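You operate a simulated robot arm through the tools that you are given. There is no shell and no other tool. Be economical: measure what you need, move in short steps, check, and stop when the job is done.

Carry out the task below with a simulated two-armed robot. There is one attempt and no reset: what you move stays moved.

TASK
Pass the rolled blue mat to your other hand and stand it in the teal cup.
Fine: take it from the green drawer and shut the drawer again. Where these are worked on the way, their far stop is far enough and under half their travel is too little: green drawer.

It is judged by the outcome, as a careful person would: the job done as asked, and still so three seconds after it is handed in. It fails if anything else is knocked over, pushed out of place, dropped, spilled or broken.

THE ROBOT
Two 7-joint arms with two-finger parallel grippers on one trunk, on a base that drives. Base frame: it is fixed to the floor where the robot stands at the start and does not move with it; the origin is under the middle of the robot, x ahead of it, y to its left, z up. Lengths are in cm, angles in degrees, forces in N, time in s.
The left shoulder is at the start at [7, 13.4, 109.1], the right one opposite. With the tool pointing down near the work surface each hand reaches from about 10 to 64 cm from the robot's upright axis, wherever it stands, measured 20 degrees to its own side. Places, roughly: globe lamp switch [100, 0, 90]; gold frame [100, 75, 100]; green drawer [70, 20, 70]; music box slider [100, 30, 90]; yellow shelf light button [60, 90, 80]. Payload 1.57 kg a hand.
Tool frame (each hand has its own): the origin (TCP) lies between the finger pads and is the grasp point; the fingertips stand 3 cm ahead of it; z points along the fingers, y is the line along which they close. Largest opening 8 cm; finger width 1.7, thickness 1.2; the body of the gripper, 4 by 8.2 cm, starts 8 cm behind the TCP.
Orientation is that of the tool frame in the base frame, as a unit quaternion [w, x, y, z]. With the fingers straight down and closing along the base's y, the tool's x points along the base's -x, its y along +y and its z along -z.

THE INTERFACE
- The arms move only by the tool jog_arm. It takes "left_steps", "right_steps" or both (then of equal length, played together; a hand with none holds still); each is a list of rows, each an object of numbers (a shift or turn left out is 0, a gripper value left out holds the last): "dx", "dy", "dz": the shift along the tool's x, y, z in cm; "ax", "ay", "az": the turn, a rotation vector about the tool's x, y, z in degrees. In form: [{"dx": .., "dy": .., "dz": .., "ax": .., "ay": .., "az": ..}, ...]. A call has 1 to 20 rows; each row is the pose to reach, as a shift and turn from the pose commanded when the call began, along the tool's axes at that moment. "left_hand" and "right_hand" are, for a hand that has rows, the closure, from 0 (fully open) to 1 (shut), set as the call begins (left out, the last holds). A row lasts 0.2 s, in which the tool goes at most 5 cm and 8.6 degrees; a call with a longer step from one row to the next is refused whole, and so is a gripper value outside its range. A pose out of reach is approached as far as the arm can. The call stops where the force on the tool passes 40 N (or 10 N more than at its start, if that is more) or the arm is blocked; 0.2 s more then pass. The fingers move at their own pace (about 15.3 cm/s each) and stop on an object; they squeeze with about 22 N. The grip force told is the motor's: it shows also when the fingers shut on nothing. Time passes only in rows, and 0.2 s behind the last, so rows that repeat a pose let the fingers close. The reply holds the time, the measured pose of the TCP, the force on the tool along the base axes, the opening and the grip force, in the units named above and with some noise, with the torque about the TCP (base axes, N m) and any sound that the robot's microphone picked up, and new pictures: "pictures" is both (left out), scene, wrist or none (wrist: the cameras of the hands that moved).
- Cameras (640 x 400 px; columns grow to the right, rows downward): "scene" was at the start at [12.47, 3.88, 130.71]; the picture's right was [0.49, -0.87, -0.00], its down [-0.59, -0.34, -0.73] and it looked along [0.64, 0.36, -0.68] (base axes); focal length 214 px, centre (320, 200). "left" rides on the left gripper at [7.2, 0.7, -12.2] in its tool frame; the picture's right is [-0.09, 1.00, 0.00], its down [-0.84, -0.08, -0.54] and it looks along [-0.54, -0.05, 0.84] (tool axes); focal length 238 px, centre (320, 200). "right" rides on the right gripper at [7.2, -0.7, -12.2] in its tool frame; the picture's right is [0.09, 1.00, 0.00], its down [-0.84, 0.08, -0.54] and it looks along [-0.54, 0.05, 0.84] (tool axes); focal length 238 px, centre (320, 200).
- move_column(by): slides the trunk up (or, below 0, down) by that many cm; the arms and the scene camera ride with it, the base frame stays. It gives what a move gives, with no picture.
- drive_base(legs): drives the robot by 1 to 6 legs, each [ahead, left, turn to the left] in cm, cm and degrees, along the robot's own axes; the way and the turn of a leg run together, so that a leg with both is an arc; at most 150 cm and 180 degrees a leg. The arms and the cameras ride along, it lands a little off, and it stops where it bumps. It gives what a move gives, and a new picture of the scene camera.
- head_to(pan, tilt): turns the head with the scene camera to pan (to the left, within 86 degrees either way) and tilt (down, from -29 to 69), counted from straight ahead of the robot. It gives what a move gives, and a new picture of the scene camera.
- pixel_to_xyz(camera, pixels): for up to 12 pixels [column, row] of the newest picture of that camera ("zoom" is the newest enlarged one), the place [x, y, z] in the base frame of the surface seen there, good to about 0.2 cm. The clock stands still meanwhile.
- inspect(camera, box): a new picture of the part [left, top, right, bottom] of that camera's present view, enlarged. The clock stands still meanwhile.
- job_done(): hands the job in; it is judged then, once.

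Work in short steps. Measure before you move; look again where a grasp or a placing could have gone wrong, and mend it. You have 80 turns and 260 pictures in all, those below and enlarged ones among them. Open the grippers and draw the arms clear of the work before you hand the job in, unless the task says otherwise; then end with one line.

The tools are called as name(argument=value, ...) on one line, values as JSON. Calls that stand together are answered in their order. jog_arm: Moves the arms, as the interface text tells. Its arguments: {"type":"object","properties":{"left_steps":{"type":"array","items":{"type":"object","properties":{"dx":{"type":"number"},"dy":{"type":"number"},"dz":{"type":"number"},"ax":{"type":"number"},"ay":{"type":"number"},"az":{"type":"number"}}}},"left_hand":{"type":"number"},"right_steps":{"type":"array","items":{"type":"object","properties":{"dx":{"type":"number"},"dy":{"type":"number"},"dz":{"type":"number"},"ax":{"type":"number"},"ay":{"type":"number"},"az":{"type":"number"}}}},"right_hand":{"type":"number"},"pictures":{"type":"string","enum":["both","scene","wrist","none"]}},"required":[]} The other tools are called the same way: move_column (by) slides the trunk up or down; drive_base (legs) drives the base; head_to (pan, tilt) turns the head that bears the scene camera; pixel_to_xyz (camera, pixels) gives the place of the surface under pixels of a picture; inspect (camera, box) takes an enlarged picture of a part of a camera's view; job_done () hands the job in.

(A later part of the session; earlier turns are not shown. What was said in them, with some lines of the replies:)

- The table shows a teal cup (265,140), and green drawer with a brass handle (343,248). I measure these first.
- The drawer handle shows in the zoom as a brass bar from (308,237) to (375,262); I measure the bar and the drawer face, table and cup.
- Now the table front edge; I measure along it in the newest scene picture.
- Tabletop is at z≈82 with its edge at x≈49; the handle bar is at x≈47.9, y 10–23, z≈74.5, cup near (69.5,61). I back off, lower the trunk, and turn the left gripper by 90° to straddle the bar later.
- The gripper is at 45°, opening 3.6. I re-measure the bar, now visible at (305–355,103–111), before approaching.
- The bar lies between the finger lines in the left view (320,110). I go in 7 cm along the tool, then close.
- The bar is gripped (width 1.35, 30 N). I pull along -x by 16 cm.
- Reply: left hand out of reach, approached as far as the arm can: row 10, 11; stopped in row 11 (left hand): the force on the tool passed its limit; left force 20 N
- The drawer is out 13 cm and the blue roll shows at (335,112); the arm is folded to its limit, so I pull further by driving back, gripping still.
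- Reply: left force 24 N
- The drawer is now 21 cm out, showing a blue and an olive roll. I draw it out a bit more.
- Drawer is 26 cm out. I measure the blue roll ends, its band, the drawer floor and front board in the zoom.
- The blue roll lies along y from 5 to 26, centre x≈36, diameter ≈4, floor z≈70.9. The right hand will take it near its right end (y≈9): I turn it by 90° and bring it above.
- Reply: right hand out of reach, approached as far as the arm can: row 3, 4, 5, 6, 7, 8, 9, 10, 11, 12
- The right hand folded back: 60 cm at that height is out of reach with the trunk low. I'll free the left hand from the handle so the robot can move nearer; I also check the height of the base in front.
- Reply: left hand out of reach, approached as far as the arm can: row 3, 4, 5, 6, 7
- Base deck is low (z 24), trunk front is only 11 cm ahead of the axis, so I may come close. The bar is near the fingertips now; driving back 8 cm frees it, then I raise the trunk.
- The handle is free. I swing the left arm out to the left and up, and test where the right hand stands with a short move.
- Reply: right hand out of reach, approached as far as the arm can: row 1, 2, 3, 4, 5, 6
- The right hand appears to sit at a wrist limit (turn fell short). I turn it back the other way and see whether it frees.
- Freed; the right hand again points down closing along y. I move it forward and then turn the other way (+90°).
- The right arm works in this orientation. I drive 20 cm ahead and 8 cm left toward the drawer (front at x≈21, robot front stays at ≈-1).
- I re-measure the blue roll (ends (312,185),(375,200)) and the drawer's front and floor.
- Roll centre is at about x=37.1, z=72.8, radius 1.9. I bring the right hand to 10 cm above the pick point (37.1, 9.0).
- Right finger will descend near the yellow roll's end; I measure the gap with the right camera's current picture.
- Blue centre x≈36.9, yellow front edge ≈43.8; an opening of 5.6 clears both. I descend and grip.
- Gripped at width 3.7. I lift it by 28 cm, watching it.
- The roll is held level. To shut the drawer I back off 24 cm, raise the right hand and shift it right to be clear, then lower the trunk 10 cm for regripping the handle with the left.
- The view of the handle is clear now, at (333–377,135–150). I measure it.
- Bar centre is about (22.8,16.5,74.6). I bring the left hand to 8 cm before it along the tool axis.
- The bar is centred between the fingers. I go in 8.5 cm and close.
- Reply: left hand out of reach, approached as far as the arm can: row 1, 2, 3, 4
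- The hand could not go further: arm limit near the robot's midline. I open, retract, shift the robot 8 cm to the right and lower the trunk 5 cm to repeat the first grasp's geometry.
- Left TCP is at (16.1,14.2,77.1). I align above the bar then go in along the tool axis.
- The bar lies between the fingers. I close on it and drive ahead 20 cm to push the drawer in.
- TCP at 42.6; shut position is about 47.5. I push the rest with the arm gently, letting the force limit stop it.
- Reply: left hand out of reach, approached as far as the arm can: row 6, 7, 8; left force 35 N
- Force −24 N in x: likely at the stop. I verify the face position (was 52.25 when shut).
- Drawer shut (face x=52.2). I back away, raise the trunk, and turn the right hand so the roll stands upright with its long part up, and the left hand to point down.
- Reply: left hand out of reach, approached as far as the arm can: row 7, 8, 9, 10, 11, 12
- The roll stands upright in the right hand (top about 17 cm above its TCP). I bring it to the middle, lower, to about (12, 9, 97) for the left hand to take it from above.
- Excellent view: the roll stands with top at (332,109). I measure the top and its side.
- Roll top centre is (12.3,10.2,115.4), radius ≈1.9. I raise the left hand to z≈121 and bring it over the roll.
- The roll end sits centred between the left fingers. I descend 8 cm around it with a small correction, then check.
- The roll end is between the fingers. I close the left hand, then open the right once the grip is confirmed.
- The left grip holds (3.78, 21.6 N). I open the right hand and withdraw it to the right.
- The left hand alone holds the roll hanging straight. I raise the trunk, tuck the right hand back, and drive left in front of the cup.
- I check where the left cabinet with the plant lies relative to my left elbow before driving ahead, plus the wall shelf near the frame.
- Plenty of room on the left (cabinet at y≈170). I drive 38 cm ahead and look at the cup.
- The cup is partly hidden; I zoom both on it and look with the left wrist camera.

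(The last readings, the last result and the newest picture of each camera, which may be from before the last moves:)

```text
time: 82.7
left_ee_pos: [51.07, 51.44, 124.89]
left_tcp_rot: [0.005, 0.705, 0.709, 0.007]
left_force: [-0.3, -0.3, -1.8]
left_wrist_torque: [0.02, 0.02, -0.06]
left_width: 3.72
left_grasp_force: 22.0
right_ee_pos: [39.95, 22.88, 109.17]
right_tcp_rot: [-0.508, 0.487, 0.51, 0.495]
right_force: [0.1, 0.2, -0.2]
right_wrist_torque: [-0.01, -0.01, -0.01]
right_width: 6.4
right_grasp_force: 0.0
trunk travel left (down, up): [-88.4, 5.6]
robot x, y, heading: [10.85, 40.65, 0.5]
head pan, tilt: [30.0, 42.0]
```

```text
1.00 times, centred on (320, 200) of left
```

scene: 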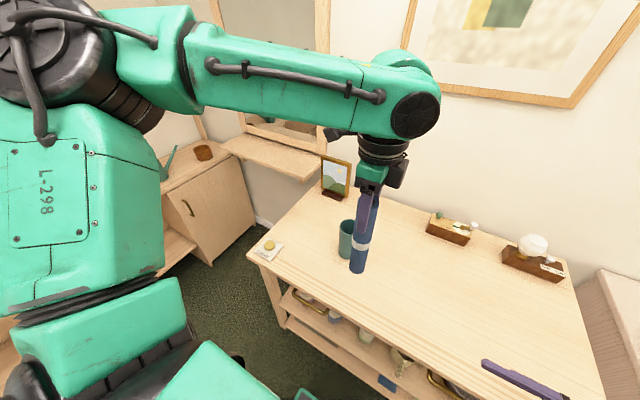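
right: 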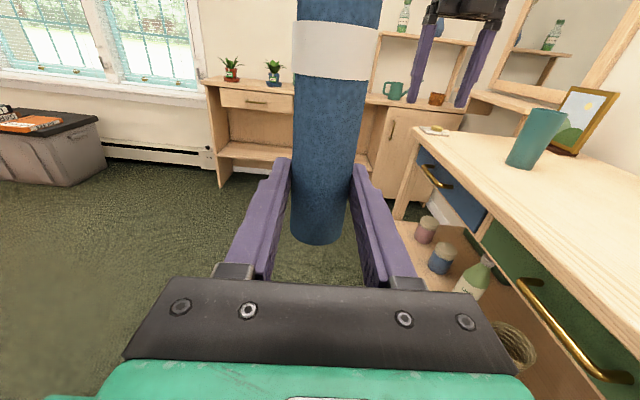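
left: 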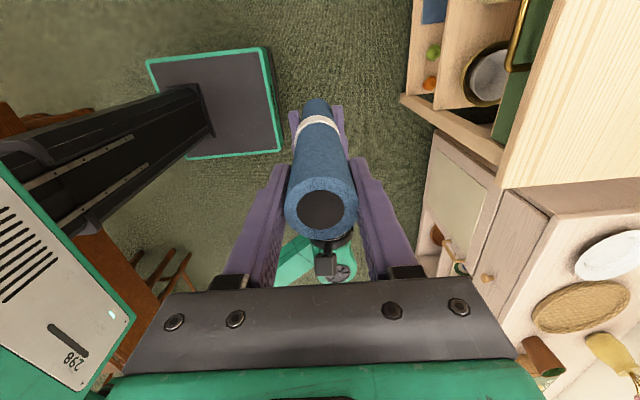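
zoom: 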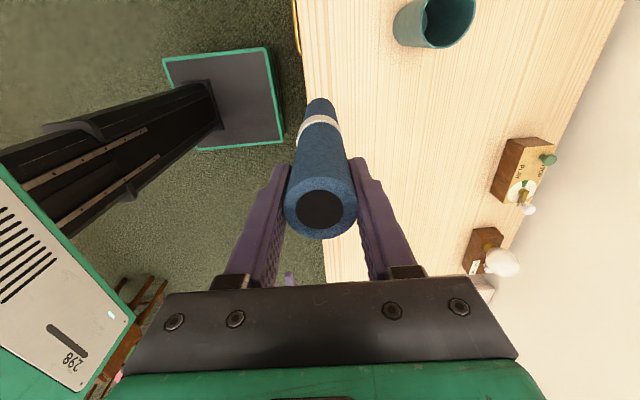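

I slide the left hand 8 cm to the right so the scene camera sees the cup's rim fully.

jog_arm(left_steps=[{"dx": -4}, {"dx": -8}, {"dx": -8}], pictures="scene")

inspect(camera="scene", box=[315, 200, 405, 290])

```text
time: 83.5
left_ee_pos: [50.77, 46.01, 124.76]
left_tcp_rot: [0.008, 0.704, 0.71, 0.006]
left_force: [0.0, 1.2, -1.0]
left_wrist_torque: [-0.03, -0.01, 0.01]
left_width: 3.72
left_grasp_force: 22.1
left hand out of reach, approached as far as the arm can: row 2, 3
right_ee_pos: [39.74, 23.11, 109.24]
right_tcp_rot: [-0.508, 0.486, 0.511, 0.495]
right_force: [-0.6, -0.3, -0.1]
right_wrist_torque: [0.0, 0.0, 0.0]
right_width: 6.4
right_grasp_force: 0.0
trunk travel left (down, up): [-88.4, 5.6]
robot x, y, heading: [10.68, 40.53, 0.6]
head pan, tilt: [30.0, 42.0]
```

scene: 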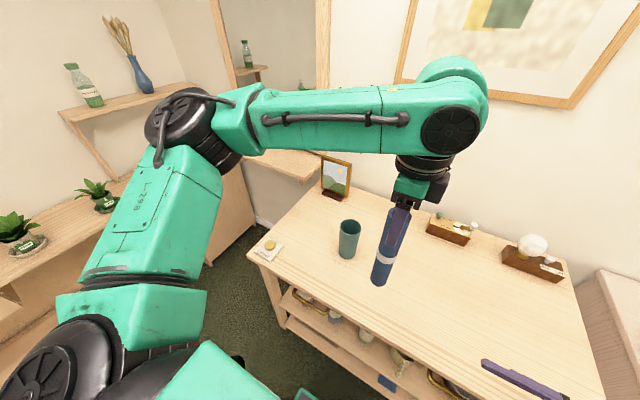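

```text
4.44 times, centred on (360, 245) of scene
```

zoom: 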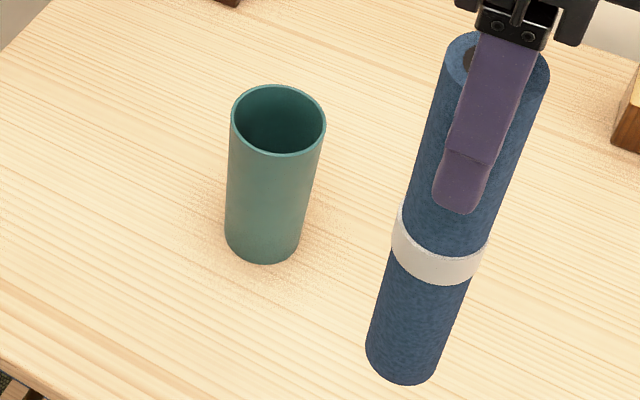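

Now the rim is fully seen in the zoom: I measure its four edges, the cup's foot, and the roll's lower end.

pixel_to_xyz(camera="zoom", pixels=[[233, 114], [324, 126], [277, 155], [283, 88], [246, 93], [278, 140], [264, 258], [265, 205], [398, 378], [370, 345], [437, 370], [400, 355]])

```text
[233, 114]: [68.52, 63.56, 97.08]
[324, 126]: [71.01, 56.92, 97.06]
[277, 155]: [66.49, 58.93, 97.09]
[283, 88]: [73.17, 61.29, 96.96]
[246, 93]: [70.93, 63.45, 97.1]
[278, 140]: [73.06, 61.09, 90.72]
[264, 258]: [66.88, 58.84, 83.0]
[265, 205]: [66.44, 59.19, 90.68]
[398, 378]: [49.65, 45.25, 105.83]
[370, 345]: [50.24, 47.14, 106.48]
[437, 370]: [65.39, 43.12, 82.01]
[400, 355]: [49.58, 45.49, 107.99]
```

Rim centre is (69.8,60.2), z 97.1, outer diameter ≈7; roll bottom hangs at z≈105.5, right under the TCP. I drive 12 ahead and 5 left, still above everything.

drive_base(legs=[[12, 5, 0]])

```text
time: 84.8
left_ee_pos: [63.08, 50.72, 124.81]
left_tcp_rot: [0.008, 0.704, 0.711, 0.007]
left_force: [0.1, 0.2, -0.4]
left_wrist_torque: [0.0, -0.01, 0.0]
left_width: 3.71
left_grasp_force: 22.1
right_ee_pos: [52.17, 28.1, 109.15]
right_tcp_rot: [-0.508, 0.485, 0.511, 0.495]
right_force: [-0.8, 0.2, 0.3]
right_wrist_torque: [0.0, -0.01, -0.02]
right_width: 6.42
right_grasp_force: 0.1
trunk travel left (down, up): [-88.4, 5.6]
robot x, y, heading: [23.32, 45.72, 0.5]
head pan, tilt: [30.0, 42.0]
```

scene: 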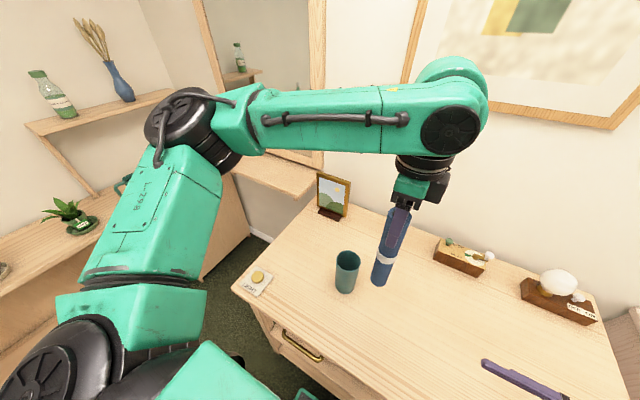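

I jog the left hand to above the cup's centre (dx +9.4, dy +6.5), trimming the 1° tilt.

jog_arm(left_steps=[{"dx": 3, "dy": 2, "ax": 0.5}, {"dx": 6, "dy": 4, "ax": 1.2}, {"dx": 9.4, "dy": 6.5, "ax": 1.2}, {"dx": 9.4, "dy": 6.5, "ax": 1.2}, {"dx": 9.4, "dy": 6.5, "ax": 1.2}])

inspect(camera="scene", box=[300, 200, 410, 310])

```text
time: 86.0
left_ee_pos: [69.73, 60.38, 124.92]
left_tcp_rot: [0.0, 0.705, 0.71, -0.001]
left_force: [-0.8, -0.3, -1.3]
left_wrist_torque: [0.01, -0.02, 0.01]
left_width: 3.7
left_grasp_force: 22.0
right_ee_pos: [52.33, 27.98, 109.15]
right_tcp_rot: [-0.509, 0.486, 0.51, 0.495]
right_force: [-0.7, 0.3, -0.3]
right_wrist_torque: [0.01, 0.03, 0.03]
right_width: 6.38
right_grasp_force: 0.0
trunk travel left (down, up): [-88.4, 5.6]
robot x, y, heading: [23.16, 45.55, 0.6]
head pan, tilt: [30.0, 42.0]
```

scene: 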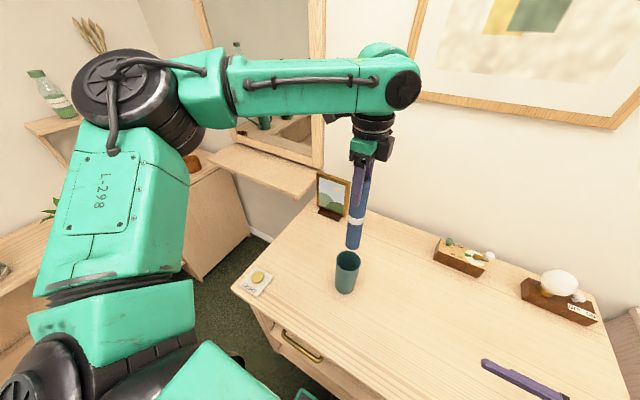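
left: 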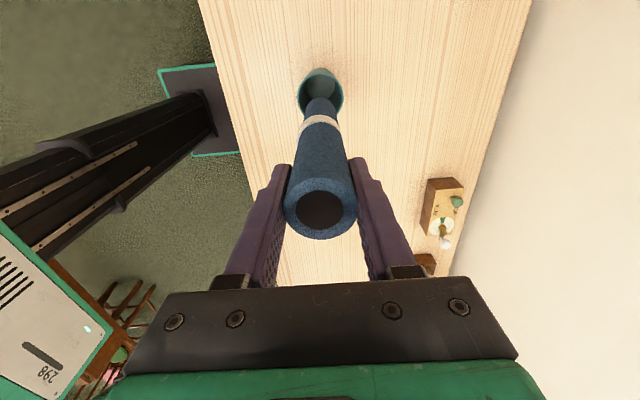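

```text
3.64 times, centred on (355, 255) of scene
```

zoom: 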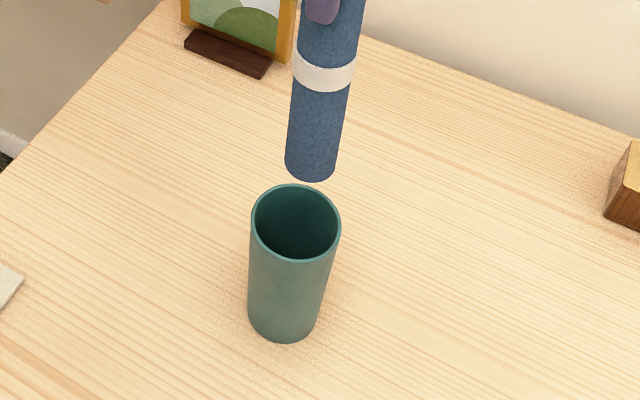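

I compare the roll's lower end with the rim once more before lowering.

pixel_to_xyz(camera="zoom", pixels=[[287, 160], [337, 164], [312, 174], [312, 150], [253, 218], [339, 232], [292, 260], [300, 187]])

```text
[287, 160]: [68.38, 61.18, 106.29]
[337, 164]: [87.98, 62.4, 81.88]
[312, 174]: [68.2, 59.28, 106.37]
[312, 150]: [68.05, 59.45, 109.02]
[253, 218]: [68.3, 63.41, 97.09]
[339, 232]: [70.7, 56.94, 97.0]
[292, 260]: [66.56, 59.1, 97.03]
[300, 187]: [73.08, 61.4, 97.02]
```

Roll end centre ≈(69.7,59.8) against rim centre (69.8,60.2): well inside. I lower 12 cm so it enters the cup, shifting 0.3 in y.

jog_arm(left_steps=[{"dx": 0.3, "dz": 2.5}, {"dx": 0.3, "dz": 5}, {"dx": 0.3, "dz": 7.5}, {"dx": 0.3, "dz": 10}, {"dx": 0.3, "dz": 12}, {"dx": 0.3, "dz": 12}], pictures="both")

inspect(camera="scene", box=[300, 200, 410, 310])

```text
time: 87.4
left_ee_pos: [69.46, 60.59, 112.55]
left_tcp_rot: [-0.001, 0.705, 0.71, -0.001]
left_force: [-1.2, 0.9, -1.0]
left_wrist_torque: [0.0, 0.0, 0.0]
left_width: 3.71
left_grasp_force: 22.5
right_ee_pos: [52.38, 27.99, 109.01]
right_tcp_rot: [-0.509, 0.487, 0.51, 0.494]
right_force: [0.2, 0.9, 0.4]
right_wrist_torque: [0.04, 0.01, -0.01]
right_width: 6.42
right_grasp_force: 0.0
trunk travel left (down, up): [-88.4, 5.6]
robot x, y, heading: [23.04, 45.7, 0.6]
head pan, tilt: [30.0, 42.0]
```

scene: 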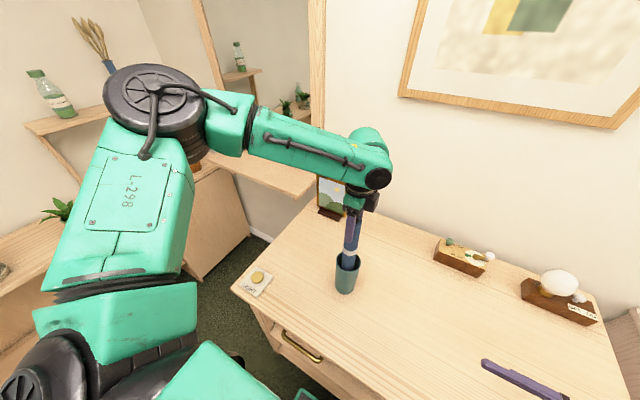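
left: 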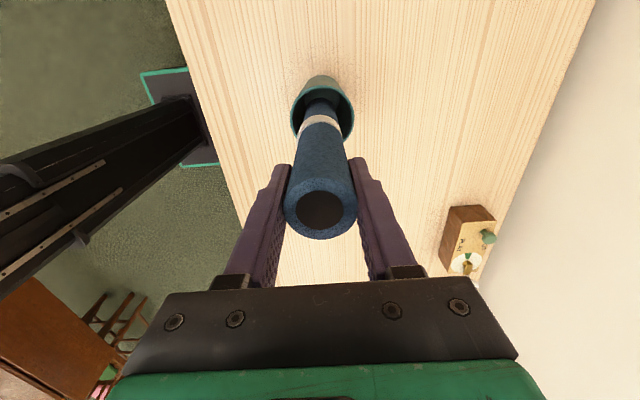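

```text
3.64 times, centred on (355, 255) of scene
```

zoom: 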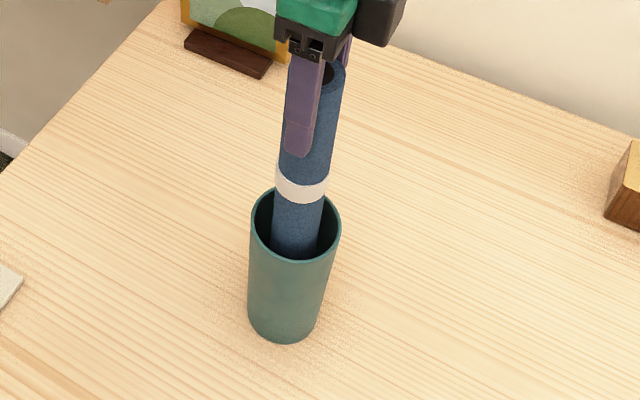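

The roll is in the cup. I lower it a further 9.3 cm, slowing toward the end.

jog_arm(left_steps=[{"dy": 0.3, "dz": 2}, {"dy": 0.3, "dz": 4}, {"dy": 0.3, "dz": 6}, {"dy": 0.3, "dz": 7.5}, {"dy": 0.3, "dz": 8.4}, {"dy": 0.3, "dz": 8.9}, {"dy": 0.3, "dz": 9.3}, {"dy": 0.3, "dz": 9.3}], pictures="scene")

inspect(camera="scene", box=[300, 200, 410, 310])

```text
time: 89.2
left_ee_pos: [69.83, 60.8, 103.39]
left_tcp_rot: [0.0, 0.704, 0.71, -0.002]
left_force: [0.5, -0.2, -0.7]
left_wrist_torque: [0.02, -0.02, 0.04]
left_width: 3.71
left_grasp_force: 21.9
right_ee_pos: [52.45, 28.16, 109.23]
right_tcp_rot: [-0.509, 0.487, 0.51, 0.494]
right_force: [-1.2, 0.6, 0.5]
right_wrist_torque: [0.03, 0.02, -0.03]
right_width: 6.41
right_grasp_force: 0.1
trunk travel left (down, up): [-88.4, 5.6]
robot x, y, heading: [22.94, 45.78, 0.7]
head pan, tilt: [30.0, 42.0]
```

scene: 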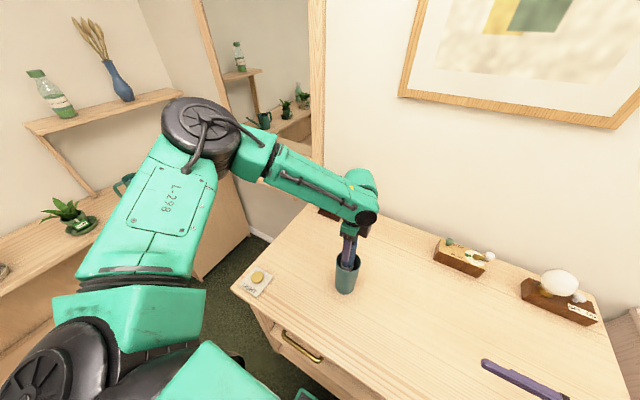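

```text
3.64 times, centred on (355, 255) of scene
```

zoom: 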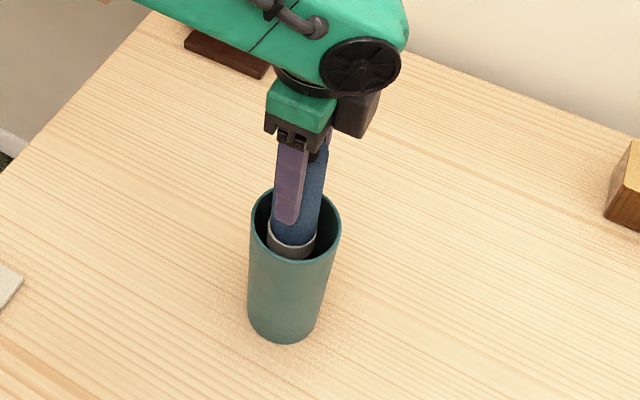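

No contact yet. I lower up to 1.2 cm more in small steps watching the force, centring by −0.4 in y.

jog_arm(left_steps=[{"dx": -0.4, "dz": 0.2}, {"dx": -0.4, "dz": 0.4}, {"dx": -0.4, "dz": 0.6}, {"dx": -0.4, "dz": 0.8}, {"dx": -0.4, "dz": 0.8}], pictures="none")

```text
time: 90.4
left_ee_pos: [69.94, 60.39, 102.67]
left_tcp_rot: [0.001, 0.704, 0.71, -0.001]
left_force: [-0.1, 0.0, -1.3]
left_wrist_torque: [0.0, 0.0, -0.01]
left_width: 3.71
left_grasp_force: 22.1
right_ee_pos: [52.4, 28.09, 109.11]
right_tcp_rot: [-0.508, 0.487, 0.51, 0.495]
right_force: [-0.2, -0.5, 0.1]
right_wrist_torque: [-0.05, -0.01, -0.02]
right_width: 6.4
right_grasp_force: 0.1
trunk travel left (down, up): [-88.4, 5.6]
robot x, y, heading: [22.96, 45.78, 0.5]
head pan, tilt: [30.0, 42.0]
```

jog_arm(left_steps=[{"dz": 0.2}, {"dz": 0.4}, {"dz": 0.6}, {"dz": 0.6}], pictures="none")

```text
time: 91.4
left_ee_pos: [69.73, 60.54, 102.32]
left_tcp_rot: [0.001, 0.704, 0.711, -0.001]
left_force: [-0.2, 0.1, -1.7]
left_wrist_torque: [0.03, 0.02, 0.0]
left_width: 3.69
left_grasp_force: 21.9
left hand out of reach, approached as far as the arm can: row 2, 3, 4
right_ee_pos: [52.5, 28.04, 109.07]
right_tcp_rot: [-0.509, 0.487, 0.51, 0.494]
right_force: [0.6, -0.7, -0.1]
right_wrist_torque: [0.0, 0.0, 0.0]
right_width: 6.41
right_grasp_force: 0.1
trunk travel left (down, up): [-88.4, 5.6]
robot x, y, heading: [22.98, 45.43, 0.7]
head pan, tilt: [30.0, 42.0]
```

The arm's limit is reached with no contact; I lower the trunk slightly instead and read the force.

move_column(by=-0.4)

```text
time: 91.9
left_ee_pos: [69.66, 60.61, 102.12]
left_tcp_rot: [0.002, 0.704, 0.71, 0.001]
left_force: [-1.2, 1.4, 15.9]
left_wrist_torque: [0.58, 0.22, 0.03]
left_width: 3.7
left_grasp_force: 22.1
right_ee_pos: [52.3, 28.03, 108.74]
right_tcp_rot: [-0.509, 0.485, 0.511, 0.495]
right_force: [1.2, -0.4, -0.8]
right_wrist_torque: [-0.02, 0.0, 0.04]
right_width: 6.39
right_grasp_force: 0.0
trunk travel left (down, up): [-88.0, 6.0]
robot x, y, heading: [23.0, 45.47, 0.7]
head pan, tilt: [30.0, 42.0]
```

Contact (16 N up): it stands on the cup's floor. I open the left hand and look before lifting.

jog_arm(left_steps=[{}, {}, {}], left_hand=0.3, pictures="both")

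inspect(camera="scene", box=[300, 200, 410, 310])

```text
time: 92.7
left_ee_pos: [69.73, 60.59, 101.88]
left_tcp_rot: [-0.001, 0.704, 0.71, -0.002]
left_force: [0.6, -0.6, 0.0]
left_wrist_torque: [0.0, -0.03, 0.01]
left_width: 5.58
left_grasp_force: 0.1
right_ee_pos: [52.49, 28.14, 108.75]
right_tcp_rot: [-0.509, 0.487, 0.511, 0.493]
right_force: [0.1, -0.1, 0.5]
right_wrist_torque: [-0.02, 0.02, 0.0]
right_width: 6.38
right_grasp_force: 0.0
trunk travel left (down, up): [-88.0, 6.0]
robot x, y, heading: [22.81, 45.21, 0.6]
head pan, tilt: [30.0, 42.0]
```

scene: 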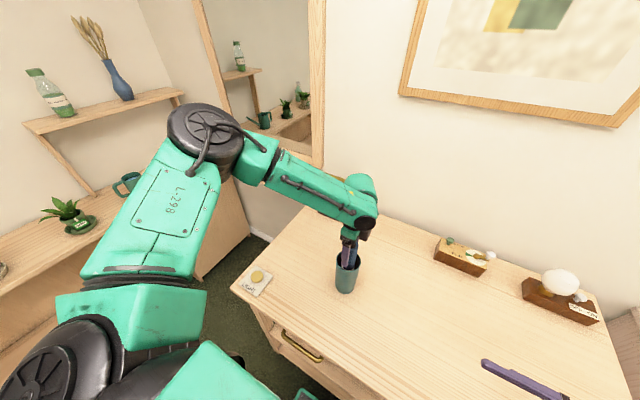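
left: 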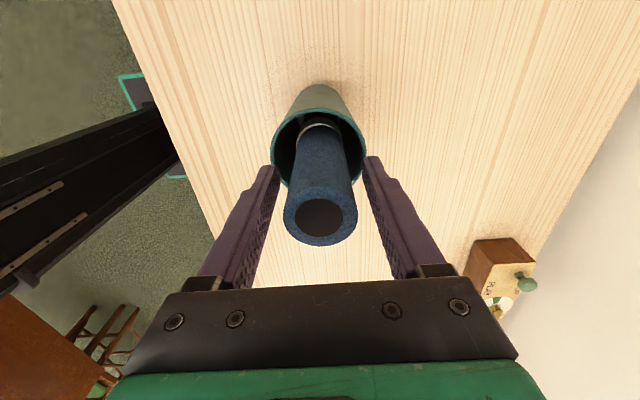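

```text
3.64 times, centred on (355, 255) of scene
```

zoom: 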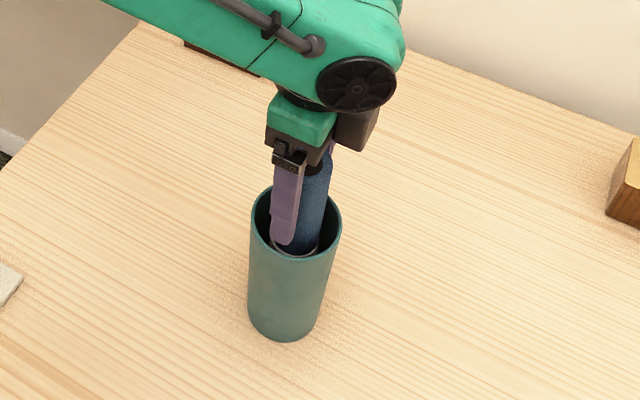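

The roll stands free in the cup. I lift the left hand straight up 13 cm.

jog_arm(left_steps=[{"dz": -1.5}, {"dz": -3.5}, {"dz": -6}, {"dz": -9}, {"dz": -12}, {"dz": -14}, {"dz": -14}], pictures="both")

```text
time: 94.3
left_ee_pos: [69.88, 60.4, 115.72]
left_tcp_rot: [0.0, 0.704, 0.71, -0.001]
left_force: [0.1, -0.1, -0.7]
left_wrist_torque: [0.0, 0.03, -0.01]
left_width: 5.57
left_grasp_force: 0.1
right_ee_pos: [52.4, 28.06, 108.74]
right_tcp_rot: [-0.509, 0.487, 0.51, 0.494]
right_force: [0.0, 0.4, 1.6]
right_wrist_torque: [-0.01, 0.02, -0.01]
right_width: 6.37
right_grasp_force: 0.1
trunk travel left (down, up): [-88.0, 6.0]
robot x, y, heading: [22.83, 45.62, 0.7]
head pan, tilt: [30.0, 42.0]
```

scene: 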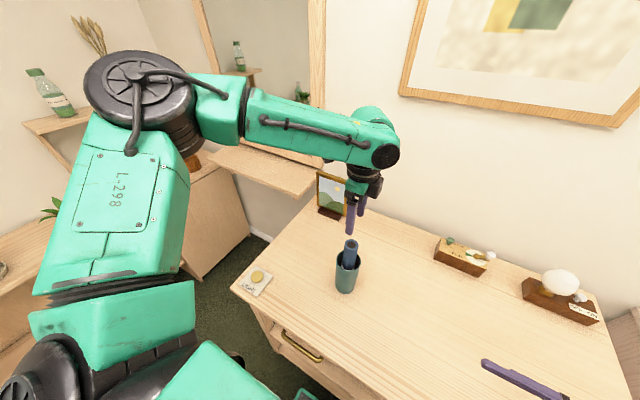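
left: 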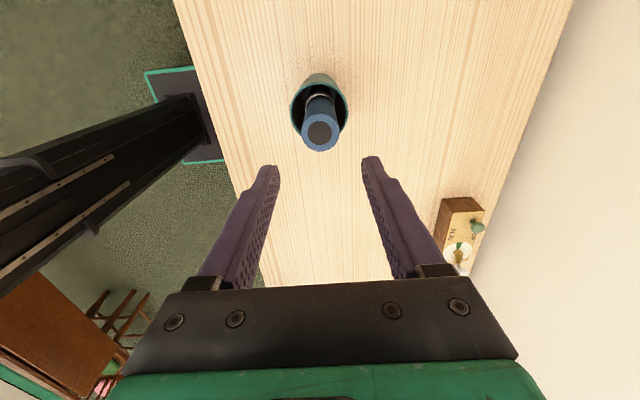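

The mat stands in the cup (345,260) and the fingers are above it. I raise the trunk 5 cm, back away 35 cm, and check the cup and drawer from afar.

move_column(by=5)

drive_base(legs=[[-35, 0, 0]])

head_to(pan=5, tilt=48)

```text
time: 95.3
left_ee_pos: [69.8, 60.6, 120.73]
left_tcp_rot: [0.0, 0.705, 0.71, -0.002]
left_force: [0.8, -0.9, 0.0]
left_wrist_torque: [-0.01, 0.02, -0.01]
left_width: 5.59
left_grasp_force: 0.0
right_ee_pos: [52.41, 28.16, 113.77]
right_tcp_rot: [-0.509, 0.487, 0.51, 0.494]
right_force: [0.0, -0.3, -0.7]
right_wrist_torque: [-0.02, -0.03, -0.02]
right_width: 6.41
right_grasp_force: 0.1
trunk travel left (down, up): [-93.0, 1.0]
robot x, y, heading: [22.79, 45.57, 0.6]
head pan, tilt: [30.0, 42.0]
```

```text
time: 97.5
left_ee_pos: [35.47, 60.64, 120.62]
left_tcp_rot: [-0.001, 0.697, 0.717, -0.001]
left_force: [0.3, -0.4, 0.2]
left_wrist_torque: [-0.04, 0.08, 0.0]
left_width: 5.58
left_grasp_force: 0.0
right_ee_pos: [18.76, 27.98, 113.75]
right_tcp_rot: [-0.514, 0.482, 0.515, 0.488]
right_force: [-0.4, 0.8, 0.1]
right_wrist_torque: [0.0, 0.0, -0.02]
right_width: 6.42
right_grasp_force: 0.0
trunk travel left (down, up): [-93.0, 1.0]
robot x, y, heading: [-11.18, 44.84, 1.9]
head pan, tilt: [30.0, 42.0]
```

scene: 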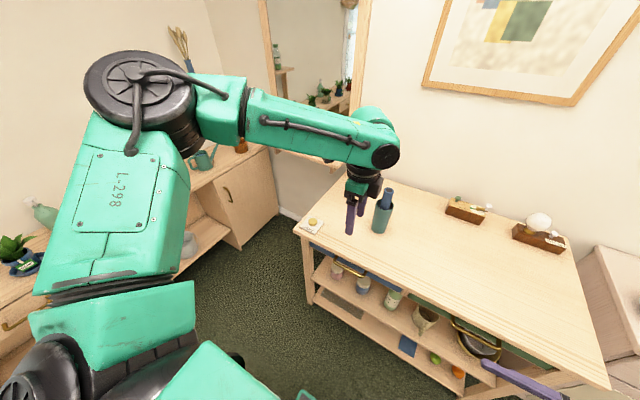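

```text
time: 98.4
left_ee_pos: [35.16, 60.72, 120.8]
left_tcp_rot: [0.0, 0.697, 0.717, -0.001]
left_force: [-1.0, -0.1, -0.3]
left_wrist_torque: [0.0, 0.04, -0.01]
left_width: 5.6
left_grasp_force: 0.0
right_ee_pos: [18.46, 27.99, 113.89]
right_tcp_rot: [-0.513, 0.482, 0.515, 0.489]
right_force: [0.7, 0.3, 0.6]
right_wrist_torque: [0.02, 0.02, -0.04]
right_width: 6.4
right_grasp_force: 0.1
trunk travel left (down, up): [-93.0, 1.0]
robot x, y, heading: [-10.9, 44.83, 1.6]
head pan, tilt: [5.0, 48.0]
```

scene: 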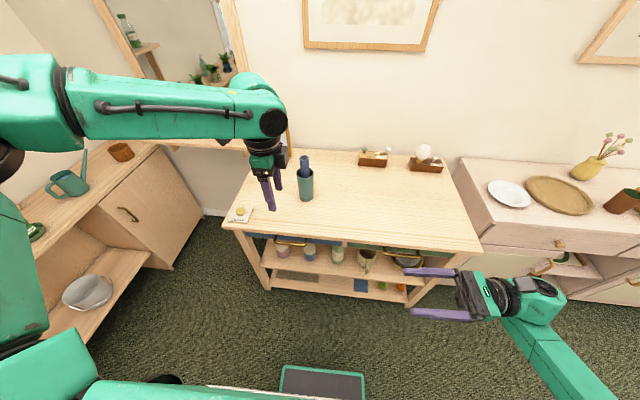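

The cup stands with the mat at (305,180). I zoom once to confirm mat and drawer.

inspect(camera="scene", box=[230, 140, 480, 296])

pixel_to_xyz(camera="zoom", pixels=[[290, 256], [380, 275], [240, 255], [190, 40], [180, 70], [210, 70]])

```text
2.56 times, centred on (355, 218) of scene
```

zoom: 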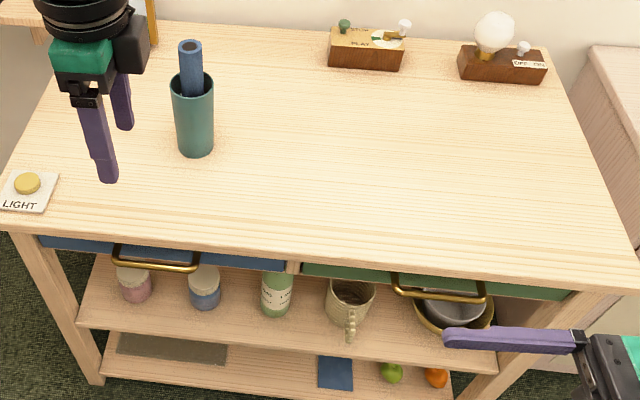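

```text
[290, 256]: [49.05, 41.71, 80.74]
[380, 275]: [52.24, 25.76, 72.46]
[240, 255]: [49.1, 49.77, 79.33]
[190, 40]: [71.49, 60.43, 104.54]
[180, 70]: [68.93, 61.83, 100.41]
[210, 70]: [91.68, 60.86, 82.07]
```

The mat stands in the cup with its top at z≈104.5. The drawer is shut (face x 52.24), nothing else has moved, and both hands are open and clear, so I hand it in.

job_done()

```text
The job is handed in.
```

The rolled blue mat came out of the green drawer in the right hand, was passed to the left hand, and now stands in the teal cup; the drawer is shut again.
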